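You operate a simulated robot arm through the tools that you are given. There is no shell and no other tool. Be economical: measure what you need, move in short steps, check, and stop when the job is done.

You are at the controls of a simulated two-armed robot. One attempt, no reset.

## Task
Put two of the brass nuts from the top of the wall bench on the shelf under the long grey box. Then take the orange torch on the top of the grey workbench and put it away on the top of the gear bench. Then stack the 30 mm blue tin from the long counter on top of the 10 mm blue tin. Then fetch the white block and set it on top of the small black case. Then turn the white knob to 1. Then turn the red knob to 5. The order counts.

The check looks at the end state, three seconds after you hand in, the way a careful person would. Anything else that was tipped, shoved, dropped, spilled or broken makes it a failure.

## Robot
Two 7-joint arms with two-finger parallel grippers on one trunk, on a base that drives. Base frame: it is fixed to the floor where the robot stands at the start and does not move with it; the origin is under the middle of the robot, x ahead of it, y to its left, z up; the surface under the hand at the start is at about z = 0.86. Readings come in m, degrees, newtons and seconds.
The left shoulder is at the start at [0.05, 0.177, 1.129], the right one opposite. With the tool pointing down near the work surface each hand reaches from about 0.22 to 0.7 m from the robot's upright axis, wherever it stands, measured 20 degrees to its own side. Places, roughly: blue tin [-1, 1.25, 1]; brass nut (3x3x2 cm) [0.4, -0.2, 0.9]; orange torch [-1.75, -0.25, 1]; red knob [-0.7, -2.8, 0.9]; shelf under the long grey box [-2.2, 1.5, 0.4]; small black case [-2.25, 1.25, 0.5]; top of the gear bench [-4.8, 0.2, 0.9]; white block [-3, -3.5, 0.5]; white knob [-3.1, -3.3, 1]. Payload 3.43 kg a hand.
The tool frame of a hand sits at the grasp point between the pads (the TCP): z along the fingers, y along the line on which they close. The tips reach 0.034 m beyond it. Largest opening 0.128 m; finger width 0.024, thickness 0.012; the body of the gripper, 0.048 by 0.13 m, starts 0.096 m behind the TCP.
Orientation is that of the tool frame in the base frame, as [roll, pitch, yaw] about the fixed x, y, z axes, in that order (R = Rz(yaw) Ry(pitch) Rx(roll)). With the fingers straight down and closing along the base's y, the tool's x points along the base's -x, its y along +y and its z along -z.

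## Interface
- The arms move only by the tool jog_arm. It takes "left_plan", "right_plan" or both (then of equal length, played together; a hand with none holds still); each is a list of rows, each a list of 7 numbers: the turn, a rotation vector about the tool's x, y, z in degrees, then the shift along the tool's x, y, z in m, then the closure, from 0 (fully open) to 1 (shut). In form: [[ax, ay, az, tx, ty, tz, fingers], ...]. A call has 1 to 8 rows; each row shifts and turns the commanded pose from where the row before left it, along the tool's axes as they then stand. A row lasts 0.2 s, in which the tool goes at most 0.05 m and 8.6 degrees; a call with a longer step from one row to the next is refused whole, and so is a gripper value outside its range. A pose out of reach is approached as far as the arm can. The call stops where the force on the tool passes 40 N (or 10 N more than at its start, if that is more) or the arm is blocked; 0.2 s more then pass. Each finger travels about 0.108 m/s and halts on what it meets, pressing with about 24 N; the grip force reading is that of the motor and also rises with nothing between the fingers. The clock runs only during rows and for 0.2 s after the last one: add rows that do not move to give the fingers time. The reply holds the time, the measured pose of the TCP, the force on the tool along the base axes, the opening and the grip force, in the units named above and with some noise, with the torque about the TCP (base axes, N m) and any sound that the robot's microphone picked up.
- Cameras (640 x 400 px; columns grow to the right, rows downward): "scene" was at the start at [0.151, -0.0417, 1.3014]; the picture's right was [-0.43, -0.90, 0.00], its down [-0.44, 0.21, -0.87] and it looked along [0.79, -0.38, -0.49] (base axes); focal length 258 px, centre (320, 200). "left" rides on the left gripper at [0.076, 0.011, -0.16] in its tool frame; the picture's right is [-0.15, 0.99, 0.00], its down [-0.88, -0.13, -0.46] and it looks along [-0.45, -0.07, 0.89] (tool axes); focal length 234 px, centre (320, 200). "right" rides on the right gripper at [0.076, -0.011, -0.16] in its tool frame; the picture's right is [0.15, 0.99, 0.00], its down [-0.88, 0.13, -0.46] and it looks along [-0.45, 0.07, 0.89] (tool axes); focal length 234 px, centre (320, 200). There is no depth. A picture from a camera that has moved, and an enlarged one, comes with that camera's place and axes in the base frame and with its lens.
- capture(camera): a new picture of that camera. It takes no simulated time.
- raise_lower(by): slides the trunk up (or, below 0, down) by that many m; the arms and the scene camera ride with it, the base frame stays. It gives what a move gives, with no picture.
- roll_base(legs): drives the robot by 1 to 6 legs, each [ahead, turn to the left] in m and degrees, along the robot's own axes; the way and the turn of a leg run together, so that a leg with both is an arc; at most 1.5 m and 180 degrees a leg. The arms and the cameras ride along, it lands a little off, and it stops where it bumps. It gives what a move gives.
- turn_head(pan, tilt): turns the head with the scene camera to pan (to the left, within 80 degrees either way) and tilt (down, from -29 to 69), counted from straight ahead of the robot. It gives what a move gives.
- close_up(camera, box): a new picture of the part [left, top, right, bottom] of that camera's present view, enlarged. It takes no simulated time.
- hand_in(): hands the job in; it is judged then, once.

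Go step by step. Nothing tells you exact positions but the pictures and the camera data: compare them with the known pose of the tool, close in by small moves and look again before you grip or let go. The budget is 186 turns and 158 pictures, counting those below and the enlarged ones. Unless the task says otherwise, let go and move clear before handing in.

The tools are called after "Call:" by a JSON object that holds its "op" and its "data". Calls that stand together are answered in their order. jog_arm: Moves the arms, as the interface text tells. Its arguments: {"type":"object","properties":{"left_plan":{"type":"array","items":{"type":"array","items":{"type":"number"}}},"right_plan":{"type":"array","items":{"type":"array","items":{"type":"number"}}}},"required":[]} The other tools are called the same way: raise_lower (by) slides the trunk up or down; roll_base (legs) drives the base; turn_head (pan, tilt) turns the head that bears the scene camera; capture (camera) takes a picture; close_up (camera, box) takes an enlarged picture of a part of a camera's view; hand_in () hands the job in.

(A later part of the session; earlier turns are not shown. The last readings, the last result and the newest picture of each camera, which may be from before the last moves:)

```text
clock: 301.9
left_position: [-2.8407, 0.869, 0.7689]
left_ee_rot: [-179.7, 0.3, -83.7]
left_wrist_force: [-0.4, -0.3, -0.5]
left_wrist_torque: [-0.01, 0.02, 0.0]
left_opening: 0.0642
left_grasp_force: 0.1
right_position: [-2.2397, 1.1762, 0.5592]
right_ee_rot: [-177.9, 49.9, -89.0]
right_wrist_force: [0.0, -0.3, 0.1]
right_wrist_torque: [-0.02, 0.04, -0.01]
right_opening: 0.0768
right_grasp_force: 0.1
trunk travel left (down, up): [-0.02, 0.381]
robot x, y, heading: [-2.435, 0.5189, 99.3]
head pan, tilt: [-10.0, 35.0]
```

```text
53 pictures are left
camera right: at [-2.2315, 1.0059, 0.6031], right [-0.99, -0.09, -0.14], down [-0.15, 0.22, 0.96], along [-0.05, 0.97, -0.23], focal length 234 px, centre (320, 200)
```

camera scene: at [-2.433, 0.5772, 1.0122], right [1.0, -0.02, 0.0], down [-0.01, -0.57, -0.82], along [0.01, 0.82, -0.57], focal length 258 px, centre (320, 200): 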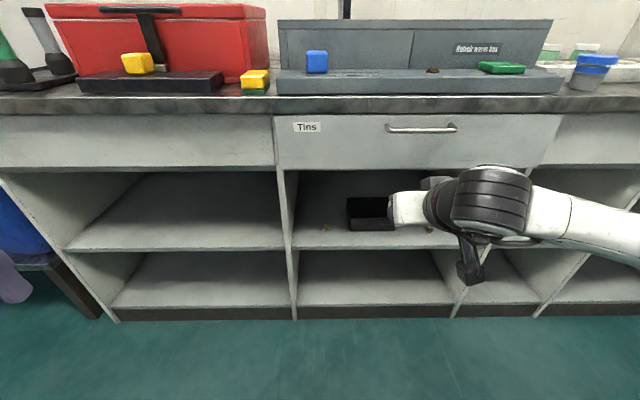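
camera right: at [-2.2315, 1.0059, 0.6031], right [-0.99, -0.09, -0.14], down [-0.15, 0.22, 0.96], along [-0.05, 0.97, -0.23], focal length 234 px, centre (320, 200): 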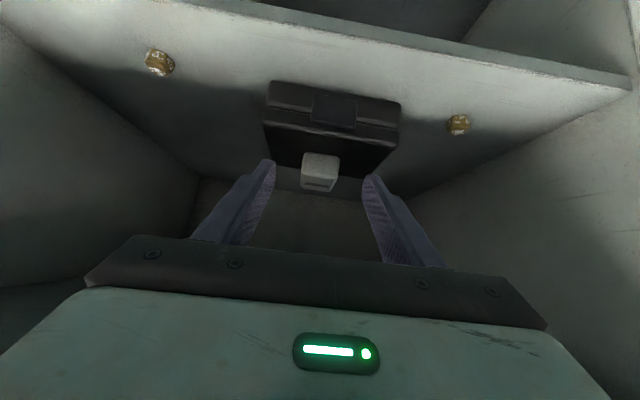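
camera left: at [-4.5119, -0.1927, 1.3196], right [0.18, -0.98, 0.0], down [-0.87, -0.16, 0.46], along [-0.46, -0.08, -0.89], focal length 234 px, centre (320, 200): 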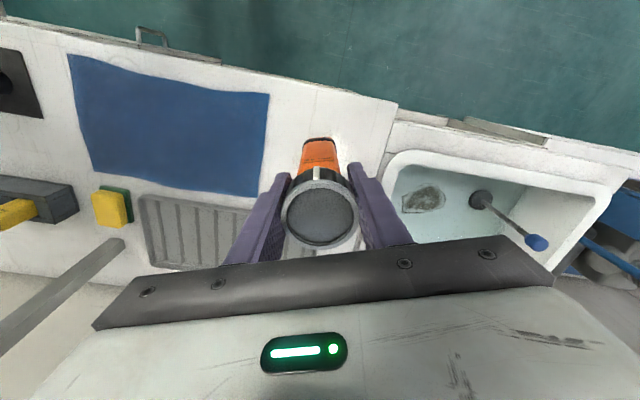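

Call:
{"op": "close_up", "data": {"camera": "right", "box": [240, 70, 432, 190]}}

Call:
{"op": "close_up", "data": {"camera": "scene", "box": [310, 180, 470, 280]}}

```text
3.33 times, centred on (336, 130) of right
camera zoom: at [-2.2315, 1.0059, 0.6031], right [-0.99, -0.09, -0.14], down [-0.15, 0.22, 0.96], along [-0.05, 0.97, -0.23], focal length 781 px, centre (267, 433)
```

zoom: 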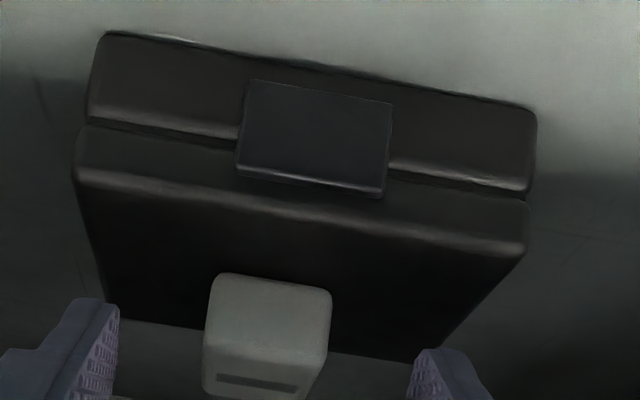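

```text
4.00 times, centred on (390, 230) of scene
camera zoom: at [-2.4485, 0.6749, 1.0122], right [1.0, -0.02, 0.0], down [-0.01, -0.57, -0.82], along [0.01, 0.82, -0.57], focal length 1034 px, centre (40, 80)
```

zoom: 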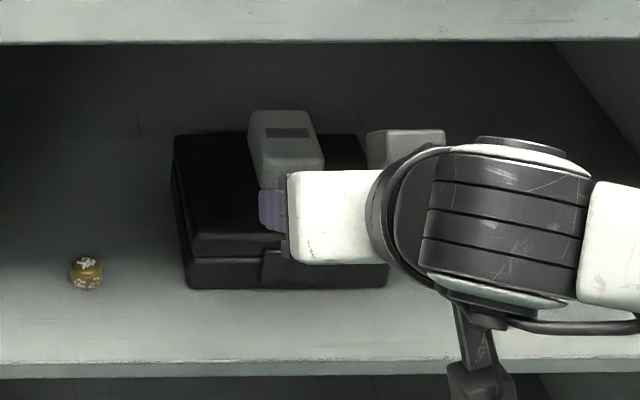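

The block lies flat on the case lid, fully supported. I withdraw, back off, raise the trunk and lift the right hand for travel back to the rack's white knob.

Call:
{"op": "roll_base", "data": {"legs": [[-0.15, 0]]}}

Call:
{"op": "raise_lower", "data": {"by": 0.38}}

Call:
{"op": "jog_arm", "data": {"right_plan": [[0, 0, 0, -0.01, 0, -0.045, 0.4], [0, 0, 0, -0.01, 0, -0.045, 0.4], [0, 0, 0, -0.01, 0, -0.045, 0.4], [0, 0, 0, -0.01, 0, -0.045, 0.4]]}}

Call:
{"op": "roll_base", "data": {"legs": [[0, 81], [1.45, 0], [0, 89], [1.0, 0], [1.0, 0], [0, 42]]}}

```text
clock: 303.3
left_position: [-2.8176, 0.7234, 0.768]
left_ee_rot: [-179.7, 0.4, -83.7]
left_wrist_force: [0.2, -0.7, -0.2]
left_wrist_torque: [0.0, 0.05, -0.03]
left_opening: 0.0641
left_grasp_force: 0.0
right_position: [-2.217, 1.0326, 0.5592]
right_ee_rot: [-177.9, 49.9, -88.9]
right_wrist_force: [0.4, -0.4, -0.6]
right_wrist_torque: [0.02, 0.02, 0.0]
right_opening: 0.077
right_grasp_force: 0.1
trunk travel left (down, up): [-0.02, 0.381]
robot x, y, heading: [-2.4167, 0.3753, 98.8]
head pan, tilt: [-10.0, 35.0]
```

```text
clock: 306.9
left_position: [-2.817, 0.7222, 1.1497]
left_ee_rot: [-179.7, 0.3, -83.7]
left_wrist_force: [0.8, 0.0, -0.4]
left_wrist_torque: [0.0, -0.01, 0.02]
left_opening: 0.0639
left_grasp_force: 0.0
right_position: [-2.2167, 1.0323, 0.9385]
right_ee_rot: [-178.1, 49.9, -88.9]
right_wrist_force: [-0.4, -0.6, -0.2]
right_wrist_torque: [0.02, -0.03, 0.03]
right_opening: 0.0769
right_grasp_force: 0.1
trunk travel left (down, up): [-0.4, 0.001]
robot x, y, heading: [-2.4137, 0.3744, 98.8]
head pan, tilt: [-10.0, 35.0]
```

```text
clock: 307.9
left_position: [-2.8177, 0.722, 1.1495]
left_ee_rot: [-179.7, 0.4, -83.7]
left_wrist_force: [-1.0, 0.7, 0.0]
left_wrist_torque: [0.05, -0.01, 0.02]
left_opening: 0.0641
left_grasp_force: 0.1
right_position: [-2.2217, 0.9171, 1.085]
right_ee_rot: [-177.7, 50.0, -89.0]
right_wrist_force: [-0.5, -0.2, 0.7]
right_wrist_torque: [-0.02, 0.0, 0.0]
right_opening: 0.0769
right_grasp_force: 0.0
trunk travel left (down, up): [-0.4, 0.001]
robot x, y, heading: [-2.4127, 0.3726, 99.1]
head pan, tilt: [-10.0, 35.0]
```

```text
clock: 333.9
left_position: [-3.2636, -1.7196, 1.1481]
left_ee_rot: [-179.6, 0.4, 130.9]
left_wrist_force: [0.1, -0.4, -0.9]
left_wrist_torque: [-0.01, 0.0, 0.02]
left_opening: 0.064
left_grasp_force: 0.0
right_position: [-3.6436, -2.2188, 1.0848]
right_ee_rot: [-177.9, 49.9, 125.7]
right_wrist_force: [0.4, 0.3, -0.1]
right_wrist_torque: [-0.01, 0.02, 0.0]
right_opening: 0.0768
right_grasp_force: 0.1
trunk travel left (down, up): [-0.4, 0.001]
robot x, y, heading: [-3.7901, -1.6627, -46.3]
head pan, tilt: [-10.0, 35.0]
```

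Call:
{"op": "roll_base", "data": {"legs": [[0, 7.7], [1.27, 0], [0, -51.4]]}}

Call:
{"op": "raise_lower", "data": {"by": -0.12}}

Call:
{"op": "turn_head", "data": {"pan": -20, "tilt": 22}}

Call:
{"op": "capture", "data": {"camera": "scene"}}

```text
clock: 343.2
left_position: [-2.4463, -2.8585, 1.1476]
left_ee_rot: [-179.7, 0.4, 87.8]
left_wrist_force: [0.0, 0.0, 0.6]
left_wrist_torque: [-0.02, 0.01, -0.01]
left_opening: 0.0642
left_grasp_force: 0.0
right_position: [-3.0647, -2.9634, 1.0852]
right_ee_rot: [-177.9, 49.9, 82.5]
right_wrist_force: [0.1, -0.1, -0.2]
right_wrist_torque: [0.01, 0.0, 0.0]
right_opening: 0.0768
right_grasp_force: 0.1
trunk travel left (down, up): [-0.4, 0.001]
robot x, y, heading: [-2.7939, -2.4526, -89.6]
head pan, tilt: [-10.0, 35.0]
```

```text
clock: 344.7
left_position: [-2.446, -2.8584, 1.0299]
left_ee_rot: [-179.7, 0.5, 87.7]
left_wrist_force: [0.2, 0.7, 0.1]
left_wrist_torque: [-0.01, -0.01, 0.01]
left_opening: 0.0638
left_grasp_force: 0.0
right_position: [-3.0648, -2.9621, 0.9654]
right_ee_rot: [-177.9, 49.9, 82.5]
right_wrist_force: [-1.0, 0.0, 0.2]
right_wrist_torque: [-0.02, 0.01, 0.0]
right_opening: 0.0772
right_grasp_force: 0.0
trunk travel left (down, up): [-0.28, 0.121]
robot x, y, heading: [-2.7876, -2.4546, -89.4]
head pan, tilt: [-10.0, 35.0]
```

```text
clock: 345.5
left_position: [-2.4469, -2.8586, 1.0282]
left_ee_rot: [-179.7, 0.3, 87.8]
left_wrist_force: [0.0, 0.4, 0.2]
left_wrist_torque: [0.01, 0.03, -0.02]
left_opening: 0.0641
left_grasp_force: 0.0
right_position: [-3.0653, -2.9633, 0.9647]
right_ee_rot: [-177.9, 49.9, 82.6]
right_wrist_force: [-0.1, 0.5, 0.3]
right_wrist_torque: [0.01, 0.03, 0.01]
right_opening: 0.0769
right_grasp_force: 0.1
trunk travel left (down, up): [-0.28, 0.121]
robot x, y, heading: [-2.7934, -2.4558, -89.3]
head pan, tilt: [-20.0, 22.0]
```

```text
50 pictures are left
camera scene: at [-2.8246, -2.6145, 1.2928], right [-0.94, 0.33, 0.0], down [0.13, 0.35, -0.93], along [-0.31, -0.87, -0.38], focal length 258 px, centre (320, 200)
```

scene: 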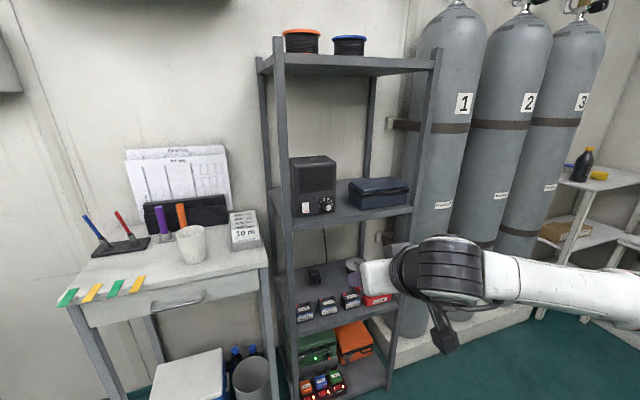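

Now I square the right hand horizontally to the radio: shift forward, correct yaw and tilt to 90°.

Call:
{"op": "jog_arm", "data": {"right_plan": [[0, 0, 0, -0.033, -0.0005, 0.0252, 0.67], [0, 0, 0, -0.033, -0.0005, 0.0252, 0.67], [0, 0, 0, -0.033, -0.0005, 0.0252, 0.67], [-5.67, 0, -4.76, 0, 0, 0, 0.67], [0, -8, 0, 0, 0, 0, 0.67], [0, -8, 0, 0, 0, 0, 0.67], [0, -8, 0, 0, 0, 0, 0.67], [0, -8, 0, 0, 0, 0, 0.67]]}}

Call:
{"op": "jog_arm", "data": {"right_plan": [[0, -8, 0, 0, 0, 0, 0.67], [0, 0, -8.5, 0, 0, 0, 0.67], [0, 0, -8.5, 0, 0, 0, 0.67], [0, 0, 0, 0, 0, 0, 0.67]]}}

Call:
{"op": "capture", "data": {"camera": "right"}}

Call:
{"op": "close_up", "data": {"camera": "scene", "box": [280, 150, 360, 220]}}

```text
clock: 347.3
left_position: [-2.4471, -2.8571, 1.0283]
left_ee_rot: [-179.7, 0.3, 87.8]
left_wrist_force: [-0.4, 0.3, -0.2]
left_wrist_torque: [0.04, 0.02, -0.04]
left_opening: 0.0641
left_grasp_force: 0.1
right_position: [-3.0853, -3.0827, 0.9931]
right_ee_rot: [-176.2, 69.8, 91.9]
right_wrist_force: [-0.2, 0.3, 0.3]
right_wrist_torque: [0.01, -0.03, -0.02]
right_opening: 0.0421
right_grasp_force: 0.1
right hand out of reach, approached as far as the arm can: row 7, 8
trunk travel left (down, up): [-0.28, 0.121]
robot x, y, heading: [-2.7919, -2.4546, -89.6]
head pan, tilt: [-20.0, 22.0]
```

```text
clock: 348.3
left_position: [-2.4445, -2.8583, 1.0289]
left_ee_rot: [-179.8, 0.4, 87.8]
left_wrist_force: [0.7, 0.1, 0.4]
left_wrist_torque: [0.03, 0.0, 0.02]
left_opening: 0.0639
left_grasp_force: 0.1
right_position: [-3.0848, -3.0822, 0.9913]
right_ee_rot: [-139.3, 62.8, 131.9]
right_wrist_force: [-0.2, -0.5, -0.7]
right_wrist_torque: [0.01, -0.07, 0.0]
right_opening: 0.042
right_grasp_force: 0.1
right hand out of reach, approached as far as the arm can: row 1
trunk travel left (down, up): [-0.28, 0.121]
robot x, y, heading: [-2.7953, -2.4504, -89.5]
head pan, tilt: [-20.0, 22.0]
```

```text
49 pictures are left
camera right: at [-3.1132, -2.9075, 0.982], right [0.9, 0.12, -0.42], down [0.41, 0.14, 0.9], along [0.17, -0.98, 0.07], focal length 234 px, centre (320, 200)
```

right: 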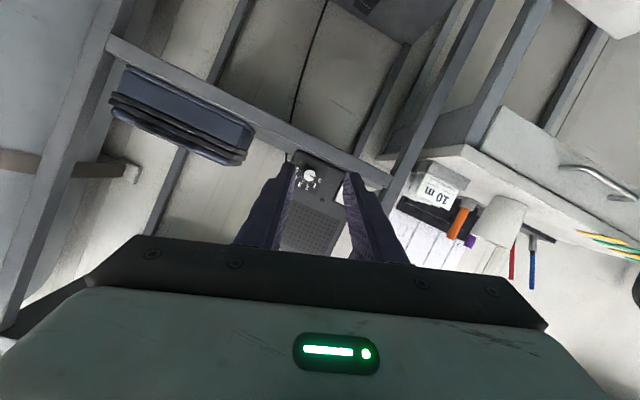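

```text
5.71 times, centred on (320, 185) of scene
camera zoom: at [-2.8247, -2.6145, 1.2928], right [-0.94, 0.33, 0.0], down [0.13, 0.35, -0.93], along [-0.31, -0.87, -0.37], focal length 1477 px, centre (320, 286)
```

zoom: 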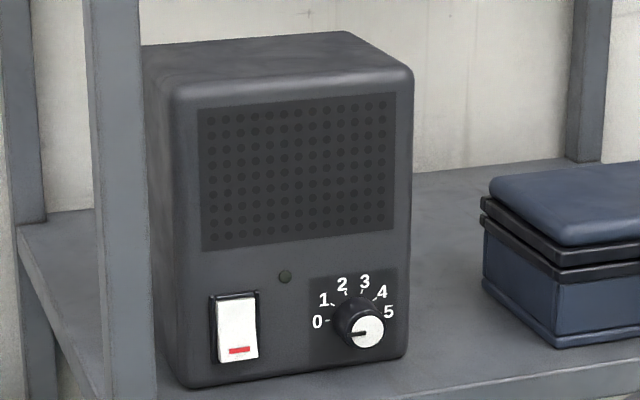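

The hand reached only 70° tilt because the arm is too folded. I back the base 0.12 m and reach forward while tilting the remaining 20°.

Call:
{"op": "roll_base", "data": {"legs": [[-0.13, 0]]}}

Call:
{"op": "jog_arm", "data": {"right_plan": [[0, 0, 0, -0.0136, -0.003, 0.0375, 0.67], [0, 0, 0, -0.0136, -0.003, 0.0375, 0.67], [0, 0, 0, -0.0136, -0.003, 0.0375, 0.67], [2.06, -6.43, 0.24, 0, 0, 0, 0.67], [2.06, -6.43, 0.24, 0, 0, 0, 0.67], [2.06, -6.43, 0.24, 0, 0, 0, 0.67], [0, 0, 0, 0, 0, 0, 0.67]]}}

Call:
{"op": "capture", "data": {"camera": "right"}}

```text
clock: 349.6
left_position: [-2.4474, -2.7277, 1.0291]
left_ee_rot: [-179.7, 0.4, 87.8]
left_wrist_force: [0.0, 0.9, 0.0]
left_wrist_torque: [-0.03, -0.02, 0.01]
left_opening: 0.064
left_grasp_force: 0.0
right_position: [-3.0859, -2.952, 0.9926]
right_ee_rot: [-139.5, 62.9, 131.8]
right_wrist_force: [0.6, 0.2, -0.4]
right_wrist_torque: [0.02, -0.02, -0.02]
right_opening: 0.0424
right_grasp_force: 0.1
trunk travel left (down, up): [-0.28, 0.121]
robot x, y, heading: [-2.7938, -2.3217, -89.6]
head pan, tilt: [-20.0, 22.0]
```

```text
clock: 351.1
left_position: [-2.4477, -2.7282, 1.0292]
left_ee_rot: [-179.7, 0.4, 88.0]
left_wrist_force: [-0.1, 0.2, 0.5]
left_wrist_torque: [-0.01, -0.06, 0.03]
left_opening: 0.0643
left_grasp_force: 0.0
right_position: [-3.0877, -3.0732, 0.9957]
right_ee_rot: [-132.1, 66.5, 140.5]
right_wrist_force: [0.6, 0.7, -0.4]
right_wrist_torque: [0.0, 0.0, -0.04]
right_opening: 0.0421
right_grasp_force: 0.0
right hand out of reach, approached as far as the arm can: row 4, 5, 6
trunk travel left (down, up): [-0.28, 0.121]
robot x, y, heading: [-2.7912, -2.3241, -89.4]
head pan, tilt: [-20.0, 22.0]
```

```text
47 pictures are left
camera right: at [-3.1209, -2.9011, 0.97], right [0.9, 0.12, -0.43], down [0.39, 0.23, 0.89], along [0.2, -0.97, 0.16], focal length 234 px, centre (320, 200)
```

right: 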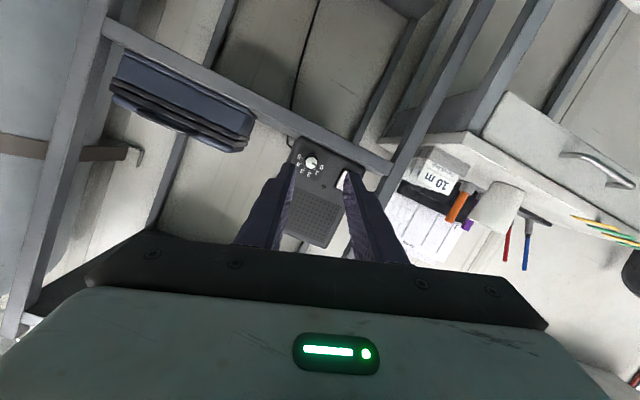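

A wrist limit remains (15° short). Lowering the trunk lets the forearm come from below, so I lower 0.2 m, raise the hand back by as much, and finish the tilt.

Call:
{"op": "raise_lower", "data": {"by": -0.22}}

Call:
{"op": "jog_arm", "data": {"right_plan": [[0, 0, 0, -0.04, -0.013, -0.0118, 0.67], [0, 0, 0, -0.04, -0.013, -0.0118, 0.67], [0, 0, 0, -0.04, -0.013, -0.0118, 0.67], [0, 0, 0, -0.04, -0.013, -0.0118, 0.67], [0, 0, 0, -0.04, -0.013, -0.0118, 0.67], [2.385, -7.37, 0, 0, 0, 0, 0.67], [2.385, -7.37, 0, 0, 0, 0, 0.67], [0, 0, 0, 0, 0, 0, 0.67]]}}

Call:
{"op": "capture", "data": {"camera": "right"}}

```text
clock: 353.5
left_position: [-2.4478, -2.7271, 0.8096]
left_ee_rot: [-179.7, 0.4, 88.0]
left_wrist_force: [-0.8, -0.7, 0.1]
left_wrist_torque: [-0.01, 0.01, 0.02]
left_opening: 0.064
left_grasp_force: 0.0
right_position: [-3.0864, -3.0748, 0.7752]
right_ee_rot: [-132.0, 66.5, 140.5]
right_wrist_force: [-0.5, -0.5, 0.1]
right_wrist_torque: [-0.02, 0.01, 0.02]
right_opening: 0.0425
right_grasp_force: 0.1
trunk travel left (down, up): [-0.06, 0.341]
robot x, y, heading: [-2.7962, -2.3241, -89.0]
head pan, tilt: [-20.0, 22.0]
```

```text
clock: 355.3
left_position: [-2.4472, -2.7295, 0.8086]
left_ee_rot: [-179.7, 0.4, 88.0]
left_wrist_force: [-0.4, -0.7, 0.9]
left_wrist_torque: [0.01, 0.02, 0.02]
left_opening: 0.0637
left_grasp_force: 0.0
right_position: [-3.0854, -3.0719, 0.9923]
right_ee_rot: [-89.6, 72.2, -179.6]
right_wrist_force: [-1.1, -0.9, 1.2]
right_wrist_torque: [0.03, 0.01, 0.02]
right_opening: 0.0422
right_grasp_force: 0.0
trunk travel left (down, up): [-0.06, 0.341]
robot x, y, heading: [-2.7975, -2.3258, -89.4]
head pan, tilt: [-20.0, 22.0]
```

```text
46 pictures are left
camera right: at [-3.1209, -2.9122, 0.9232], right [0.9, 0.0, -0.44], down [0.39, 0.46, 0.8], along [0.2, -0.89, 0.41], focal length 234 px, centre (320, 200)
```

right: 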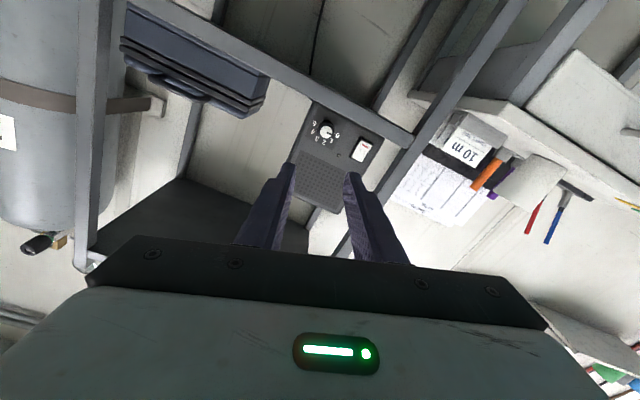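

The hand is now exactly horizontal, with the closing axis 18° off level. The knob cap is at about (-3.081,-3.26,0.982). I align and move up to 3–4 cm short of it.

Call:
{"op": "jog_arm", "data": {"right_plan": [[0, 0, 0, 0.008, 0.0073, 0.02, 0.67], [0, 0, 0, 0, 0, 0.045, 0.67], [0, 0, 0, 0, 0, 0.045, 0.67], [0, 0, 0, 0, 0, 0, 0.67]]}}

Call:
{"op": "capture", "data": {"camera": "right"}}

Call:
{"op": "close_up", "data": {"camera": "right", "box": [270, 110, 398, 190]}}

```text
clock: 356.3
left_position: [-2.4471, -2.7285, 0.8085]
left_ee_rot: [-179.6, 0.4, 87.9]
left_wrist_force: [0.8, -0.4, 0.0]
left_wrist_torque: [0.01, 0.0, 0.03]
left_opening: 0.064
left_grasp_force: 0.0
right_position: [-3.0818, -3.1816, 0.984]
right_ee_rot: [-89.8, 72.1, -179.7]
right_wrist_force: [0.3, -0.1, 0.2]
right_wrist_torque: [-0.03, -0.05, -0.04]
right_opening: 0.0421
right_grasp_force: 0.1
trunk travel left (down, up): [-0.06, 0.341]
robot x, y, heading: [-2.7925, -2.322, -89.5]
head pan, tilt: [-20.0, 22.0]
```

```text
45 pictures are left
camera right: at [-3.1157, -3.0222, 0.9139], right [0.9, 0.0, -0.44], down [0.39, 0.46, 0.8], along [0.2, -0.89, 0.41], focal length 234 px, centre (320, 200)
```

right: 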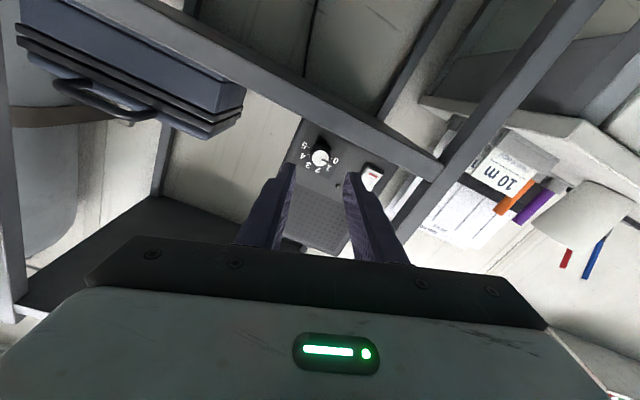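

```text
5.00 times, centred on (334, 150) of right
camera zoom: at [-3.1157, -3.0222, 0.9139], right [0.9, 0.0, -0.44], down [0.39, 0.46, 0.8], along [0.2, -0.89, 0.41], focal length 1171 px, centre (250, 450)
```

zoom: 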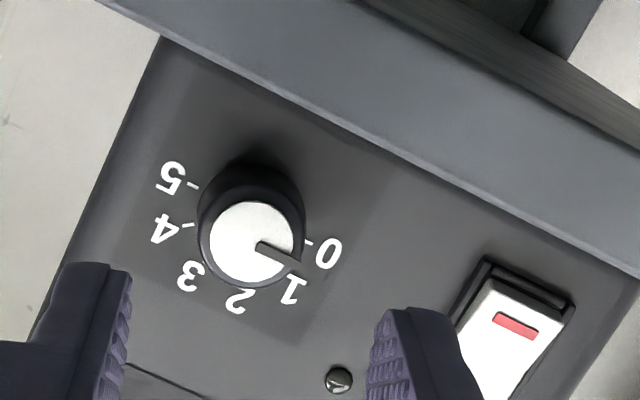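

The axis is within 3 mm. I advance so the fingertips straddle the knob right up to the panel, watching force.

Call:
{"op": "jog_arm", "data": {"right_plan": [[0, 0, 0, 0.003, 0, 0.025, 0.67], [0, 0, 0, 0, 0, 0.02, 0.67], [0, 0, 0, 0, 0, 0.008, 0.67], [0, 0, 0, 0, 0, 0, 0.67]]}}

Call:
{"op": "close_up", "data": {"camera": "right", "box": [256, 100, 400, 190]}}

```text
clock: 357.3
left_position: [-2.4466, -2.7282, 0.8085]
left_ee_rot: [-179.7, 0.4, 88.0]
left_wrist_force: [0.5, 0.1, -0.5]
left_wrist_torque: [0.02, 0.02, -0.01]
left_opening: 0.0641
left_grasp_force: 0.1
right_position: [-3.0763, -3.212, 0.9664]
right_ee_rot: [-95.4, 72.1, 175.8]
right_wrist_force: [-0.6, -0.4, -0.1]
right_wrist_torque: [-0.03, 0.0, -0.03]
right_opening: 0.0422
right_grasp_force: 0.1
right hand out of reach, approached as far as the arm can: row 2, 3
trunk travel left (down, up): [-0.06, 0.341]
robot x, y, heading: [-2.7943, -2.3241, -89.1]
head pan, tilt: [-20.0, 22.0]
```

```text
4.44 times, centred on (328, 145) of right
camera zoom: at [-3.1131, -3.0498, 0.9006], right [0.9, 0.03, -0.44], down [0.39, 0.44, 0.81], along [0.22, -0.9, 0.38], focal length 1041 px, centre (284, 444)
```

zoom: 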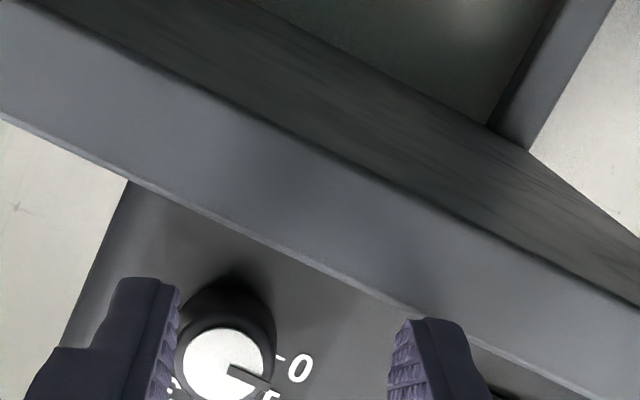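

The arm is at its full reach. I pull the hand back 7 cm, roll the base 0.12 m ahead and re-align.

Call:
{"op": "jog_arm", "data": {"right_plan": [[0, 0, 0, -0.008, -0.003, -0.045, 0.67], [0, 0, 0, -0.005, -0.003, -0.045, 0.67], [0, 0, 0, 0, 0, -0.045, 0.67], [0, 0, 0, 0, 0, -0.03, 0.67]]}}

Call:
{"op": "roll_base", "data": {"legs": [[0.12, 0]]}}

Call:
{"op": "close_up", "data": {"camera": "right", "box": [240, 90, 400, 190]}}

```text
clock: 358.3
left_position: [-2.4473, -2.7273, 0.8086]
left_ee_rot: [-179.6, 0.4, 87.9]
left_wrist_force: [0.1, -0.3, -0.3]
left_wrist_torque: [0.0, 0.02, 0.01]
left_opening: 0.0641
left_grasp_force: 0.0
right_position: [-3.083, -3.0496, 0.9938]
right_ee_rot: [-89.8, 72.1, -179.9]
right_wrist_force: [-0.9, -0.4, 0.3]
right_wrist_torque: [0.02, 0.0, 0.01]
right_opening: 0.0423
right_grasp_force: 0.1
trunk travel left (down, up): [-0.06, 0.341]
robot x, y, heading: [-2.7975, -2.3281, -89.5]
head pan, tilt: [-20.0, 22.0]
```

```text
clock: 359.5
left_position: [-2.447, -2.8479, 0.8098]
left_ee_rot: [-179.7, 0.4, 87.8]
left_wrist_force: [-0.6, -0.7, -0.1]
left_wrist_torque: [0.0, 0.01, 0.0]
left_opening: 0.0639
left_grasp_force: 0.1
right_position: [-3.0836, -3.1682, 0.9935]
right_ee_rot: [-90.0, 72.2, -180.0]
right_wrist_force: [0.5, -0.1, -0.2]
right_wrist_torque: [0.02, 0.02, 0.01]
right_opening: 0.0421
right_grasp_force: 0.0
trunk travel left (down, up): [-0.06, 0.341]
robot x, y, heading: [-2.7926, -2.4427, -89.4]
head pan, tilt: [-20.0, 22.0]
```

```text
4.00 times, centred on (320, 140) of right
camera zoom: at [-3.1172, -3.0082, 0.9239], right [0.9, 0.0, -0.44], down [0.4, 0.46, 0.8], along [0.2, -0.89, 0.41], focal length 937 px, centre (320, 440)
```

zoom: 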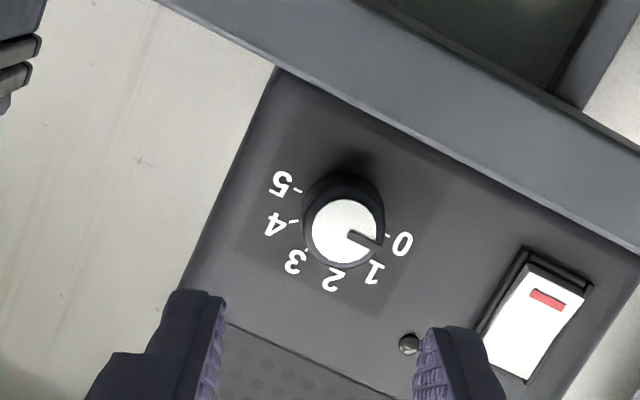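

Re-triangulated cap: (-3.081,-3.263,0.981). Align and advance over the knob.

Call:
{"op": "jog_arm", "data": {"right_plan": [[0, 0, 0, 0.0111, 0.0063, 0.02, 0.67], [0, 0, 0, 0, 0, 0.03, 0.67], [0, 0, 0, 0, 0, 0.018, 0.67], [0, 0, 0, 0, 0, 0.006, 0.67], [0, 0, 0, 0, 0, 0, 0.67]]}}

Call:
{"op": "close_up", "data": {"camera": "right", "box": [240, 110, 400, 210]}}

```text
clock: 360.7
left_position: [-2.4472, -2.8488, 0.8087]
left_ee_rot: [-179.8, 0.4, 87.8]
left_wrist_force: [-0.1, 0.1, 0.3]
left_wrist_torque: [-0.02, -0.01, -0.02]
left_opening: 0.0641
left_grasp_force: 0.2
right_position: [-3.0797, -3.2427, 0.9811]
right_ee_rot: [-89.9, 72.2, -180.0]
right_wrist_force: [0.7, 0.3, 0.3]
right_wrist_torque: [0.0, 0.02, 0.01]
right_opening: 0.0421
right_grasp_force: 0.1
trunk travel left (down, up): [-0.06, 0.341]
robot x, y, heading: [-2.7962, -2.443, -89.5]
head pan, tilt: [-20.0, 22.0]
```

```text
4.00 times, centred on (320, 160) of right
camera zoom: at [-3.1138, -3.0827, 0.9113], right [0.9, 0.0, -0.44], down [0.4, 0.46, 0.8], along [0.2, -0.89, 0.41], focal length 937 px, centre (320, 360)
```

zoom: 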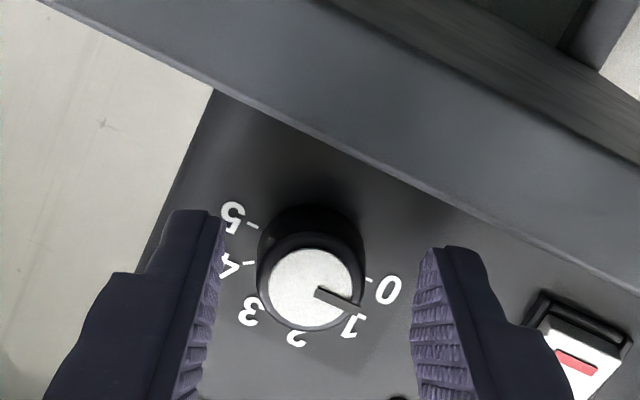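

The knob sits between the fingertips. Close, then turn +36° clockwise in small steps.

Call:
{"op": "jog_arm", "data": {"right_plan": [[0, 0, 0, 0, 0, 0, 0.75], [0, 0, 0, 0, 0, 0, 0.85], [0, 0, 0, 0, 0, 0, 1], [0, 0, 0, 0, 0, 0, 1]]}}

Call:
{"op": "close_up", "data": {"camera": "right", "box": [240, 110, 400, 210]}}

```text
clock: 361.7
left_position: [-2.4474, -2.8482, 0.8093]
left_ee_rot: [-179.6, 0.5, 87.8]
left_wrist_force: [-0.2, -0.2, 0.7]
left_wrist_torque: [0.04, -0.01, 0.01]
left_opening: 0.064
left_grasp_force: 0.1
right_position: [-3.0818, -3.2428, 0.9822]
right_ee_rot: [-89.6, 72.1, 180.0]
right_wrist_force: [-4.6, -6.1, 5.1]
right_wrist_torque: [-0.06, -0.03, -0.25]
right_opening: 0.0237
right_grasp_force: 44.9
trunk travel left (down, up): [-0.06, 0.341]
robot x, y, heading: [-2.7934, -2.4451, -89.7]
head pan, tilt: [-20.0, 22.0]
```

```text
4.00 times, centred on (320, 160) of right
camera zoom: at [-3.1151, -3.0825, 0.9118], right [0.9, 0.0, -0.44], down [0.4, 0.46, 0.8], along [0.2, -0.89, 0.41], focal length 937 px, centre (320, 360)
```

zoom: 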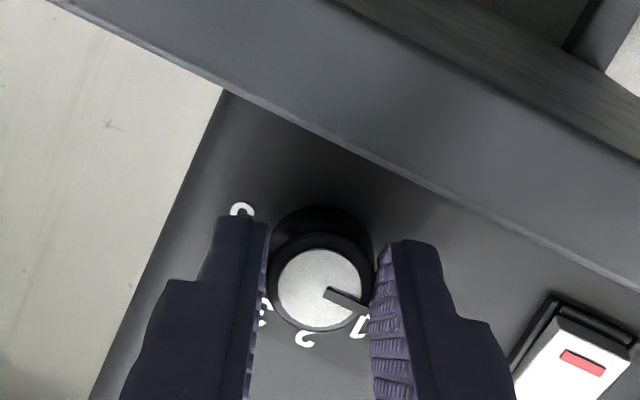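

Call:
{"op": "jog_arm", "data": {"right_plan": [[0, 0, 0, 0, -0.002, 0, 1], [0, 0, 6, 0, 0, 0, 1], [0, 0, 6, 0, 0, 0, 1], [0, 0, 6, 0, 0, 0, 1], [0, 0, 6, 0, 0, 0, 1], [0, 0, 6, 0, 0, 0, 1], [0, 0, 6, 0, 0, 0, 1], [0, 0, 0, 0, 0, 0, 1]]}}

Call:
{"op": "close_up", "data": {"camera": "right", "box": [240, 110, 400, 210]}}

```text
clock: 363.5
left_position: [-2.4472, -2.8478, 0.8088]
left_ee_rot: [-179.7, 0.4, 87.8]
left_wrist_force: [0.4, 0.5, 0.5]
left_wrist_torque: [-0.01, -0.01, 0.04]
left_opening: 0.0639
left_grasp_force: 0.1
right_position: [-3.0814, -3.2424, 0.9815]
right_ee_rot: [89.8, 71.8, -0.3]
right_wrist_force: [-1.8, -4.8, 4.2]
right_wrist_torque: [0.13, 0.0, 0.02]
right_opening: 0.0238
right_grasp_force: 44.6
trunk travel left (down, up): [-0.06, 0.341]
robot x, y, heading: [-2.7943, -2.4495, -89.6]
head pan, tilt: [-20.0, 22.0]
```

```text
4.00 times, centred on (320, 160) of right
camera zoom: at [-3.0686, -3.0826, 0.9052], right [0.99, 0.0, 0.17], down [-0.15, 0.46, 0.88], along [-0.08, -0.89, 0.45], focal length 937 px, centre (320, 360)
```

zoom: 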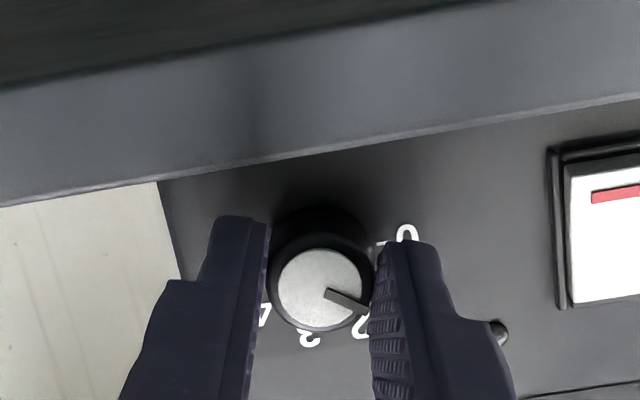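

Turned 36°, and the pointer moved with the fingers. I open, back off 6 cm and check the dial.

Call:
{"op": "jog_arm", "data": {"right_plan": [[0, 0, 0, 0, 0, 0, 0.85], [0, 0, 0, 0, 0, 0, 0.67], [0, 0, 0, 0, 0, 0, 0.67], [0, 0, 0, 0, 0, -0.04, 0.67], [0, 0, 0, 0, 0, -0.045, 0.67]]}}

Call:
{"op": "close_up", "data": {"camera": "right", "box": [240, 90, 400, 190]}}

```text
clock: 364.7
left_position: [-2.4479, -2.8473, 0.8083]
left_ee_rot: [-179.7, 0.5, 87.8]
left_wrist_force: [-0.7, 0.3, 0.1]
left_wrist_torque: [0.0, 0.01, -0.02]
left_opening: 0.064
left_grasp_force: 0.2
right_position: [-3.0816, -3.1535, 0.9827]
right_ee_rot: [89.9, 71.9, -0.2]
right_wrist_force: [-0.6, 0.4, 0.2]
right_wrist_torque: [0.01, -0.01, -0.03]
right_opening: 0.0423
right_grasp_force: 0.0
trunk travel left (down, up): [-0.06, 0.341]
robot x, y, heading: [-2.7889, -2.4428, -89.6]
head pan, tilt: [-20.0, 22.0]
```

```text
4.00 times, centred on (320, 140) of right
camera zoom: at [-3.0682, -2.9946, 0.9057], right [0.99, 0.0, 0.17], down [-0.15, 0.46, 0.88], along [-0.08, -0.89, 0.45], focal length 937 px, centre (320, 440)
```

zoom: 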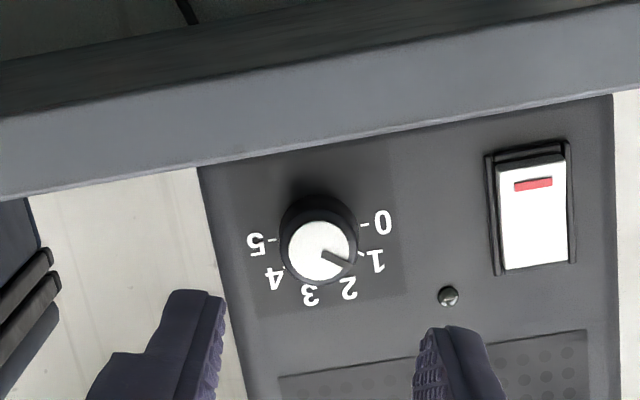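

The white knob points at 1. Now the red knob near (-0.7,-2.8): I back out, turn east and look.

Call:
{"op": "roll_base", "data": {"legs": [[-0.3, 0], [0, 78]]}}

Call:
{"op": "raise_lower", "data": {"by": 0.2}}

Call:
{"op": "turn_head", "data": {"pan": 0, "tilt": 18}}

Call:
{"op": "capture", "data": {"camera": "scene"}}

```text
clock: 370.1
left_position: [-2.3244, -1.8987, 0.8088]
left_ee_rot: [-179.7, 0.4, 165.0]
left_wrist_force: [0.2, 0.6, 0.9]
left_wrist_torque: [-0.01, 0.03, 0.01]
left_opening: 0.0639
left_grasp_force: 0.1
right_position: [-2.1666, -2.5852, 0.9823]
right_ee_rot: [89.9, 71.9, 77.0]
right_wrist_force: [-0.7, 0.6, 0.3]
right_wrist_torque: [0.01, 0.01, 0.0]
right_opening: 0.0422
right_grasp_force: 0.0
trunk travel left (down, up): [-0.06, 0.341]
robot x, y, heading: [-2.7941, -2.1451, -12.1]
head pan, tilt: [-20.0, 22.0]
```

```text
clock: 372.2
left_position: [-2.3242, -1.899, 1.0087]
left_ee_rot: [-179.8, 0.3, 164.8]
left_wrist_force: [-0.1, 0.5, -0.3]
left_wrist_torque: [-0.02, 0.02, -0.05]
left_opening: 0.064
left_grasp_force: 0.1
right_position: [-2.1659, -2.5853, 1.1813]
right_ee_rot: [90.0, 71.9, 77.2]
right_wrist_force: [-0.7, -0.3, -0.1]
right_wrist_torque: [0.0, 0.01, -0.01]
right_opening: 0.0422
right_grasp_force: 0.1
trunk travel left (down, up): [-0.26, 0.141]
robot x, y, heading: [-2.7941, -2.1514, -12.3]
head pan, tilt: [-20.0, 22.0]
```

```text
clock: 373.1
left_position: [-2.3245, -1.8989, 1.0089]
left_ee_rot: [-179.6, 0.4, 165.0]
left_wrist_force: [-0.6, -0.5, 0.1]
left_wrist_torque: [0.01, 0.04, -0.01]
left_opening: 0.064
left_grasp_force: 0.0
right_position: [-2.1654, -2.5857, 1.1819]
right_ee_rot: [89.8, 71.9, 77.0]
right_wrist_force: [0.3, -0.2, 0.6]
right_wrist_torque: [0.0, 0.03, -0.04]
right_opening: 0.0421
right_grasp_force: 0.1
trunk travel left (down, up): [-0.26, 0.141]
robot x, y, heading: [-2.795, -2.1503, -12.4]
head pan, tilt: [0.0, 18.0]
```

```text
37 pictures are left
camera scene: at [-2.6374, -2.1843, 1.2793], right [-0.22, -0.98, 0.0], down [-0.3, 0.07, -0.95], along [0.93, -0.2, -0.31], focal length 258 px, centre (320, 200)
```

scene: 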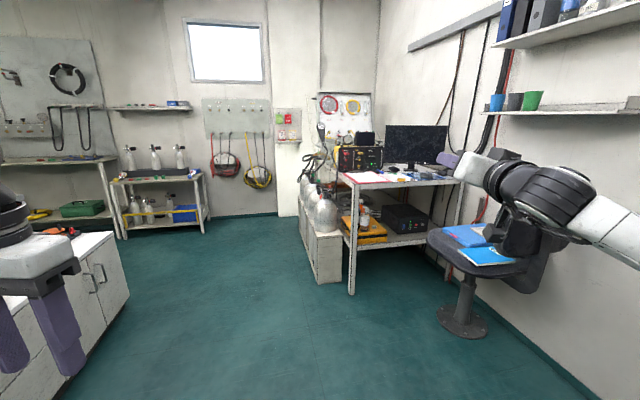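

Call:
{"op": "close_up", "data": {"camera": "scene", "box": [300, 120, 460, 220]}}

```text
4.00 times, centred on (380, 170) of scene
camera zoom: at [-2.6374, -2.1843, 1.2793], right [-0.22, -0.98, 0.0], down [-0.3, 0.07, -0.95], along [0.93, -0.2, -0.31], focal length 1034 px, centre (80, 320)
```

zoom: 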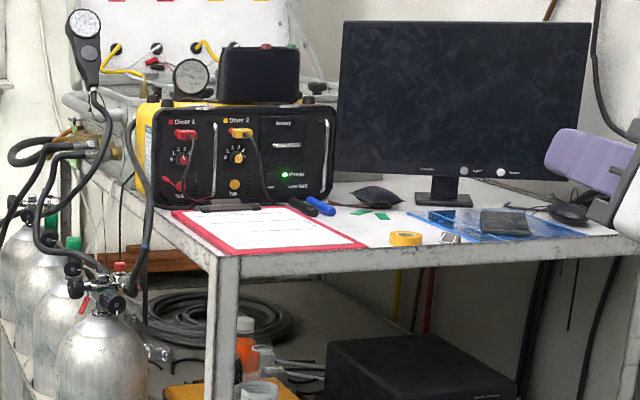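

The red knob is on a "Diver 1" comms unit on the desk; its panel faces west at about x=-0.7. I drive up north of the chair and look more closely.

Call:
{"op": "roll_base", "data": {"legs": [[0, -3.5], [1.05, 0], [0, 15.7]]}}

Call:
{"op": "turn_head", "data": {"pan": -15, "tilt": 20}}

Call:
{"op": "capture", "data": {"camera": "scene"}}

Call:
{"op": "close_up", "data": {"camera": "scene", "box": [260, 130, 388, 210]}}

```text
clock: 379.8
left_position: [-1.3846, -2.0846, 1.009]
left_ee_rot: [-179.6, 0.4, 177.7]
left_wrist_force: [0.3, 0.1, -0.5]
left_wrist_torque: [0.0, 0.02, -0.01]
left_opening: 0.0638
left_grasp_force: 0.0
right_position: [-1.0796, -2.7189, 1.1816]
right_ee_rot: [89.9, 72.0, 89.8]
right_wrist_force: [-0.4, 0.5, 0.4]
right_wrist_torque: [-0.01, 0.03, 0.03]
right_opening: 0.0424
right_grasp_force: 0.0
trunk travel left (down, up): [-0.26, 0.141]
robot x, y, heading: [-1.792, -2.4327, 0.4]
head pan, tilt: [0.0, 18.0]
```

```text
clock: 380.6
left_position: [-1.3848, -2.0852, 1.0086]
left_ee_rot: [-179.7, 0.4, 177.7]
left_wrist_force: [0.1, -0.5, 0.3]
left_wrist_torque: [-0.01, 0.0, 0.02]
left_opening: 0.0642
left_grasp_force: 0.0
right_position: [-1.0783, -2.7186, 1.1815]
right_ee_rot: [89.9, 72.0, 89.9]
right_wrist_force: [-0.5, -0.5, 0.4]
right_wrist_torque: [-0.02, 0.05, -0.02]
right_opening: 0.042
right_grasp_force: 0.1
trunk travel left (down, up): [-0.26, 0.141]
robot x, y, heading: [-1.7932, -2.4318, 0.4]
head pan, tilt: [-15.0, 20.0]
```

```text
35 pictures are left
camera scene: at [-1.6302, -2.4563, 1.2761], right [-0.25, -0.97, 0.0], down [-0.33, 0.09, -0.94], along [0.91, -0.24, -0.34], focal length 258 px, centre (320, 200)
```

scene: 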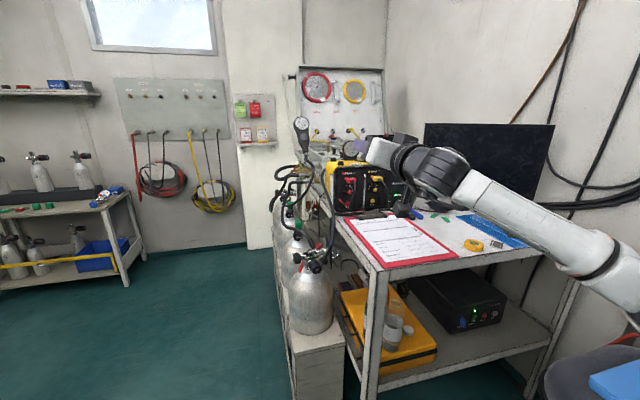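

```text
5.00 times, centred on (324, 170) of scene
camera zoom: at [-1.6302, -2.4563, 1.2761], right [-0.25, -0.97, 0.0], down [-0.33, 0.09, -0.94], along [0.91, -0.24, -0.34], focal length 1292 px, centre (300, 350)
```

zoom: 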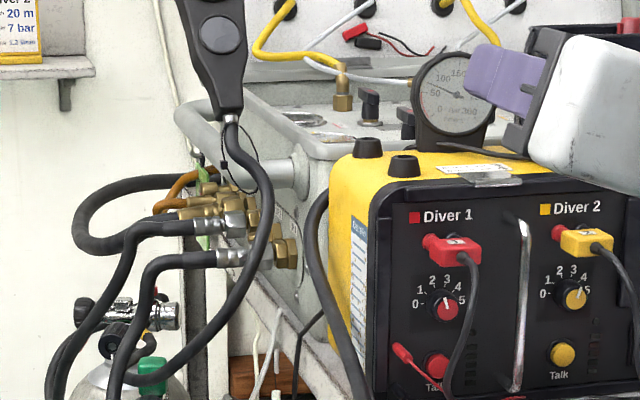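

The red knob (Diver 1) cap is at about (-0.691,-2.821,0.953). A cable hangs to its right, so I'll grip it top/bottom-left and turn in two bites. First I roll the hand 57° about its axis in free air.

Call:
{"op": "jog_arm", "data": {"right_plan": [[0, 0, 8.15, 0, 0, 0, 0.67], [0, 0, 8.15, 0, 0, 0, 0.67], [0, 0, 8.15, 0, 0, 0, 0.67], [0, 0, 8.15, 0, 0, 0, 0.67], [0, 0, 8.15, 0, 0, 0, 0.67], [0, 0, 8.15, 0, 0, 0, 0.67], [0, 0, 8.15, 0, 0, 0, 0.67]]}}

Call:
{"op": "raise_lower", "data": {"by": -0.15}}

Call:
{"op": "capture", "data": {"camera": "right"}}

```text
clock: 382.2
left_position: [-1.3853, -2.0848, 1.0095]
left_ee_rot: [-179.6, 0.3, 177.7]
left_wrist_force: [-0.3, 0.3, -0.3]
left_wrist_torque: [0.0, -0.01, 0.0]
left_opening: 0.0639
left_grasp_force: 0.0
right_position: [-1.0787, -2.7184, 1.1823]
right_ee_rot: [90.0, 14.7, 89.9]
right_wrist_force: [0.0, -0.7, -0.1]
right_wrist_torque: [0.0, 0.02, -0.02]
right_opening: 0.0423
right_grasp_force: 0.0
trunk travel left (down, up): [-0.26, 0.141]
robot x, y, heading: [-1.791, -2.4267, 0.4]
head pan, tilt: [-15.0, 20.0]
```

```text
clock: 383.9
left_position: [-1.3865, -2.0848, 0.8581]
left_ee_rot: [-179.7, 0.3, 177.7]
left_wrist_force: [-1.1, 0.0, 0.5]
left_wrist_torque: [0.04, -0.01, 0.02]
left_opening: 0.0641
left_grasp_force: 0.1
right_position: [-1.0784, -2.7184, 1.0318]
right_ee_rot: [89.9, 14.8, 90.0]
right_wrist_force: [0.2, 0.4, 0.6]
right_wrist_torque: [-0.01, -0.01, 0.02]
right_opening: 0.0423
right_grasp_force: 0.1
trunk travel left (down, up): [-0.11, 0.291]
robot x, y, heading: [-1.7912, -2.4286, 0.1]
head pan, tilt: [-15.0, 20.0]
```

```text
33 pictures are left
camera right: at [-1.2379, -2.6477, 1.0007], right [0.0, 0.39, 0.92], down [-0.46, -0.82, 0.35], along [0.89, -0.42, 0.18], focal length 234 px, centre (320, 200)
```

right: 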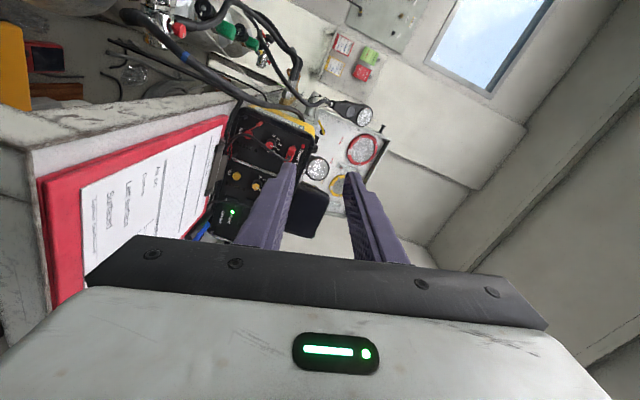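

Call:
{"op": "jog_arm", "data": {"right_plan": [[0, 0, 0, -0.0264, -0.0346, 0, 0.67], [0, 0, 0, -0.0264, -0.0346, 0, 0.67], [0, 0, 0, -0.0264, -0.0346, 0, 0.67], [0, 0, 0, 0, 0, 0, 0.67]]}}

Call:
{"op": "roll_base", "data": {"legs": [[0.2, 0]]}}

Call:
{"op": "capture", "data": {"camera": "right"}}

Call:
{"op": "capture", "data": {"camera": "scene"}}

```text
clock: 384.9
left_position: [-1.3845, -2.0849, 0.8591]
left_ee_rot: [-179.7, 0.4, 177.7]
left_wrist_force: [0.3, -0.4, -0.1]
left_wrist_torque: [-0.02, 0.01, 0.0]
left_opening: 0.064
left_grasp_force: 0.1
right_position: [-1.0768, -2.8235, 0.9518]
right_ee_rot: [90.1, 14.8, 89.9]
right_wrist_force: [0.1, -0.2, 0.0]
right_wrist_torque: [-0.02, 0.0, 0.02]
right_opening: 0.0424
right_grasp_force: 0.0
trunk travel left (down, up): [-0.11, 0.291]
robot x, y, heading: [-1.7903, -2.4315, 0.4]
head pan, tilt: [-15.0, 20.0]
```

```text
clock: 386.5
left_position: [-1.1876, -2.0829, 0.8584]
left_ee_rot: [-179.7, 0.5, 177.7]
left_wrist_force: [-0.1, 0.6, -0.3]
left_wrist_torque: [-0.02, -0.01, 0.01]
left_opening: 0.0641
left_grasp_force: 0.0
right_position: [-0.878, -2.8212, 0.9524]
right_ee_rot: [90.0, 14.7, 89.9]
right_wrist_force: [-0.2, -0.4, -0.3]
right_wrist_torque: [-0.01, 0.03, 0.06]
right_opening: 0.0422
right_grasp_force: 0.0
trunk travel left (down, up): [-0.11, 0.291]
robot x, y, heading: [-1.5933, -2.4313, 0.2]
head pan, tilt: [-15.0, 20.0]
```

```text
32 pictures are left
camera right: at [-1.0387, -2.7503, 0.9207], right [0.0, 0.39, 0.92], down [-0.46, -0.82, 0.35], along [0.89, -0.42, 0.18], focal length 234 px, centre (320, 200)
```

right: 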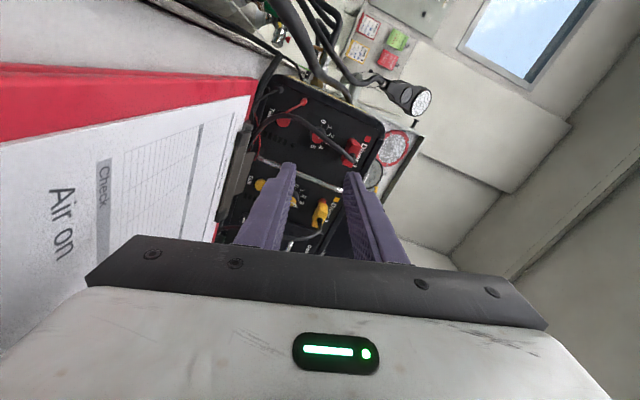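

```text
31 pictures are left
camera scene: at [-1.4327, -2.455, 1.126], right [-0.25, -0.97, 0.0], down [-0.33, 0.09, -0.94], along [0.91, -0.24, -0.34], focal length 258 px, centre (320, 200)
```

scene: 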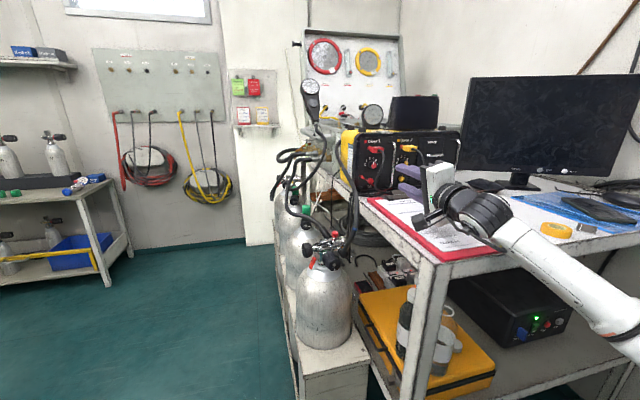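

The elbow passes close above the desk edge, so I raise the trunk 5 cm while keeping the hand height, then extend 6 cm and inspect the knob through the wrist camera.

Call:
{"op": "raise_lower", "data": {"by": 0.05}}

Call:
{"op": "jog_arm", "data": {"right_plan": [[0, 0, 0, 0.0064, -0.0242, 0, 0.67], [0, 0, 0, 0.0064, -0.0242, 0, 0.67], [0, 0, 0, 0, 0, 0.03, 0.67], [0, 0, 0, 0, 0, 0.03, 0.67], [0, 0, 0, 0, 0, 0, 0.67]]}}

Call:
{"op": "close_up", "data": {"camera": "right", "box": [240, 80, 400, 180]}}

```text
clock: 387.4
left_position: [-1.1877, -2.0829, 0.9087]
left_ee_rot: [-179.7, 0.4, 177.7]
left_wrist_force: [-0.1, 0.7, 0.3]
left_wrist_torque: [0.01, 0.0, -0.03]
left_opening: 0.0641
left_grasp_force: 0.1
right_position: [-0.8793, -2.8217, 1.0018]
right_ee_rot: [90.0, 14.8, 89.8]
right_wrist_force: [0.2, 0.6, -0.5]
right_wrist_torque: [0.04, 0.0, -0.03]
right_opening: 0.0422
right_grasp_force: 0.0
trunk travel left (down, up): [-0.16, 0.241]
robot x, y, heading: [-1.5912, -2.4287, 0.4]
head pan, tilt: [-15.0, 20.0]
```

```text
clock: 388.6
left_position: [-1.1867, -2.0827, 0.9083]
left_ee_rot: [-179.7, 0.3, 177.6]
left_wrist_force: [0.7, 0.6, 0.0]
left_wrist_torque: [0.02, -0.01, 0.04]
left_opening: 0.0641
left_grasp_force: 0.0
right_position: [-0.8195, -2.8211, 0.9527]
right_ee_rot: [89.9, 14.9, 89.9]
right_wrist_force: [-0.1, -0.3, 0.5]
right_wrist_torque: [0.02, -0.02, -0.01]
right_opening: 0.0421
right_grasp_force: 0.1
trunk travel left (down, up): [-0.16, 0.241]
robot x, y, heading: [-1.5882, -2.4335, 0.5]
head pan, tilt: [-15.0, 20.0]
```

```text
4.00 times, centred on (320, 130) of right
camera zoom: at [-0.978, -2.7495, 0.9207], right [0.0, 0.4, 0.92], down [-0.46, -0.82, 0.35], along [0.89, -0.42, 0.18], focal length 937 px, centre (320, 480)
```

zoom: 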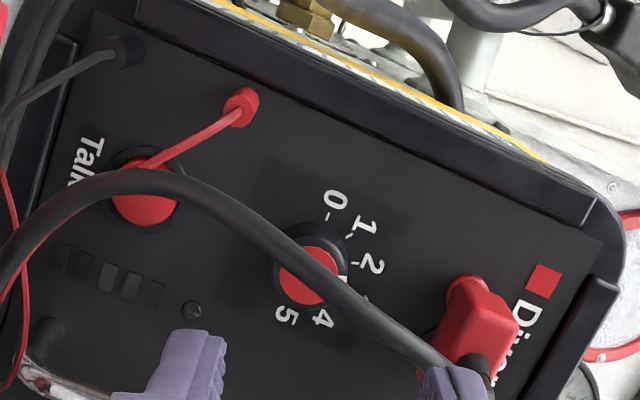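

The knob is at (-0.691,-2.820,0.95); the cable stands just to its right. I check the pointer's present position from the head camera at high zoom.

Call:
{"op": "close_up", "data": {"camera": "scene", "box": [350, 150, 414, 190]}}

```text
10.00 times, centred on (382, 170) of scene
camera zoom: at [-1.4327, -2.455, 1.1761], right [-0.25, -0.97, 0.0], down [-0.33, 0.09, -0.94], along [0.91, -0.24, -0.34], focal length 2584 px, centre (-300, 500)
```

zoom: 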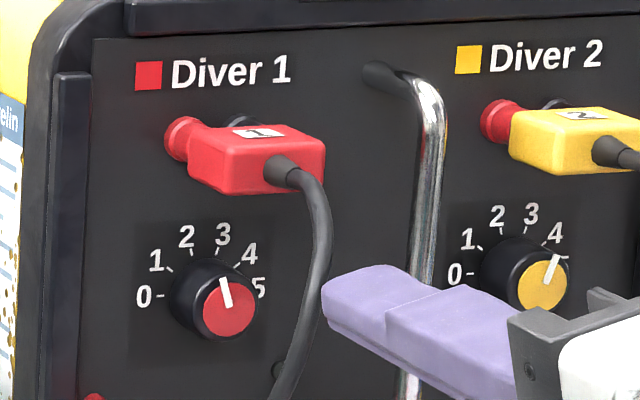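

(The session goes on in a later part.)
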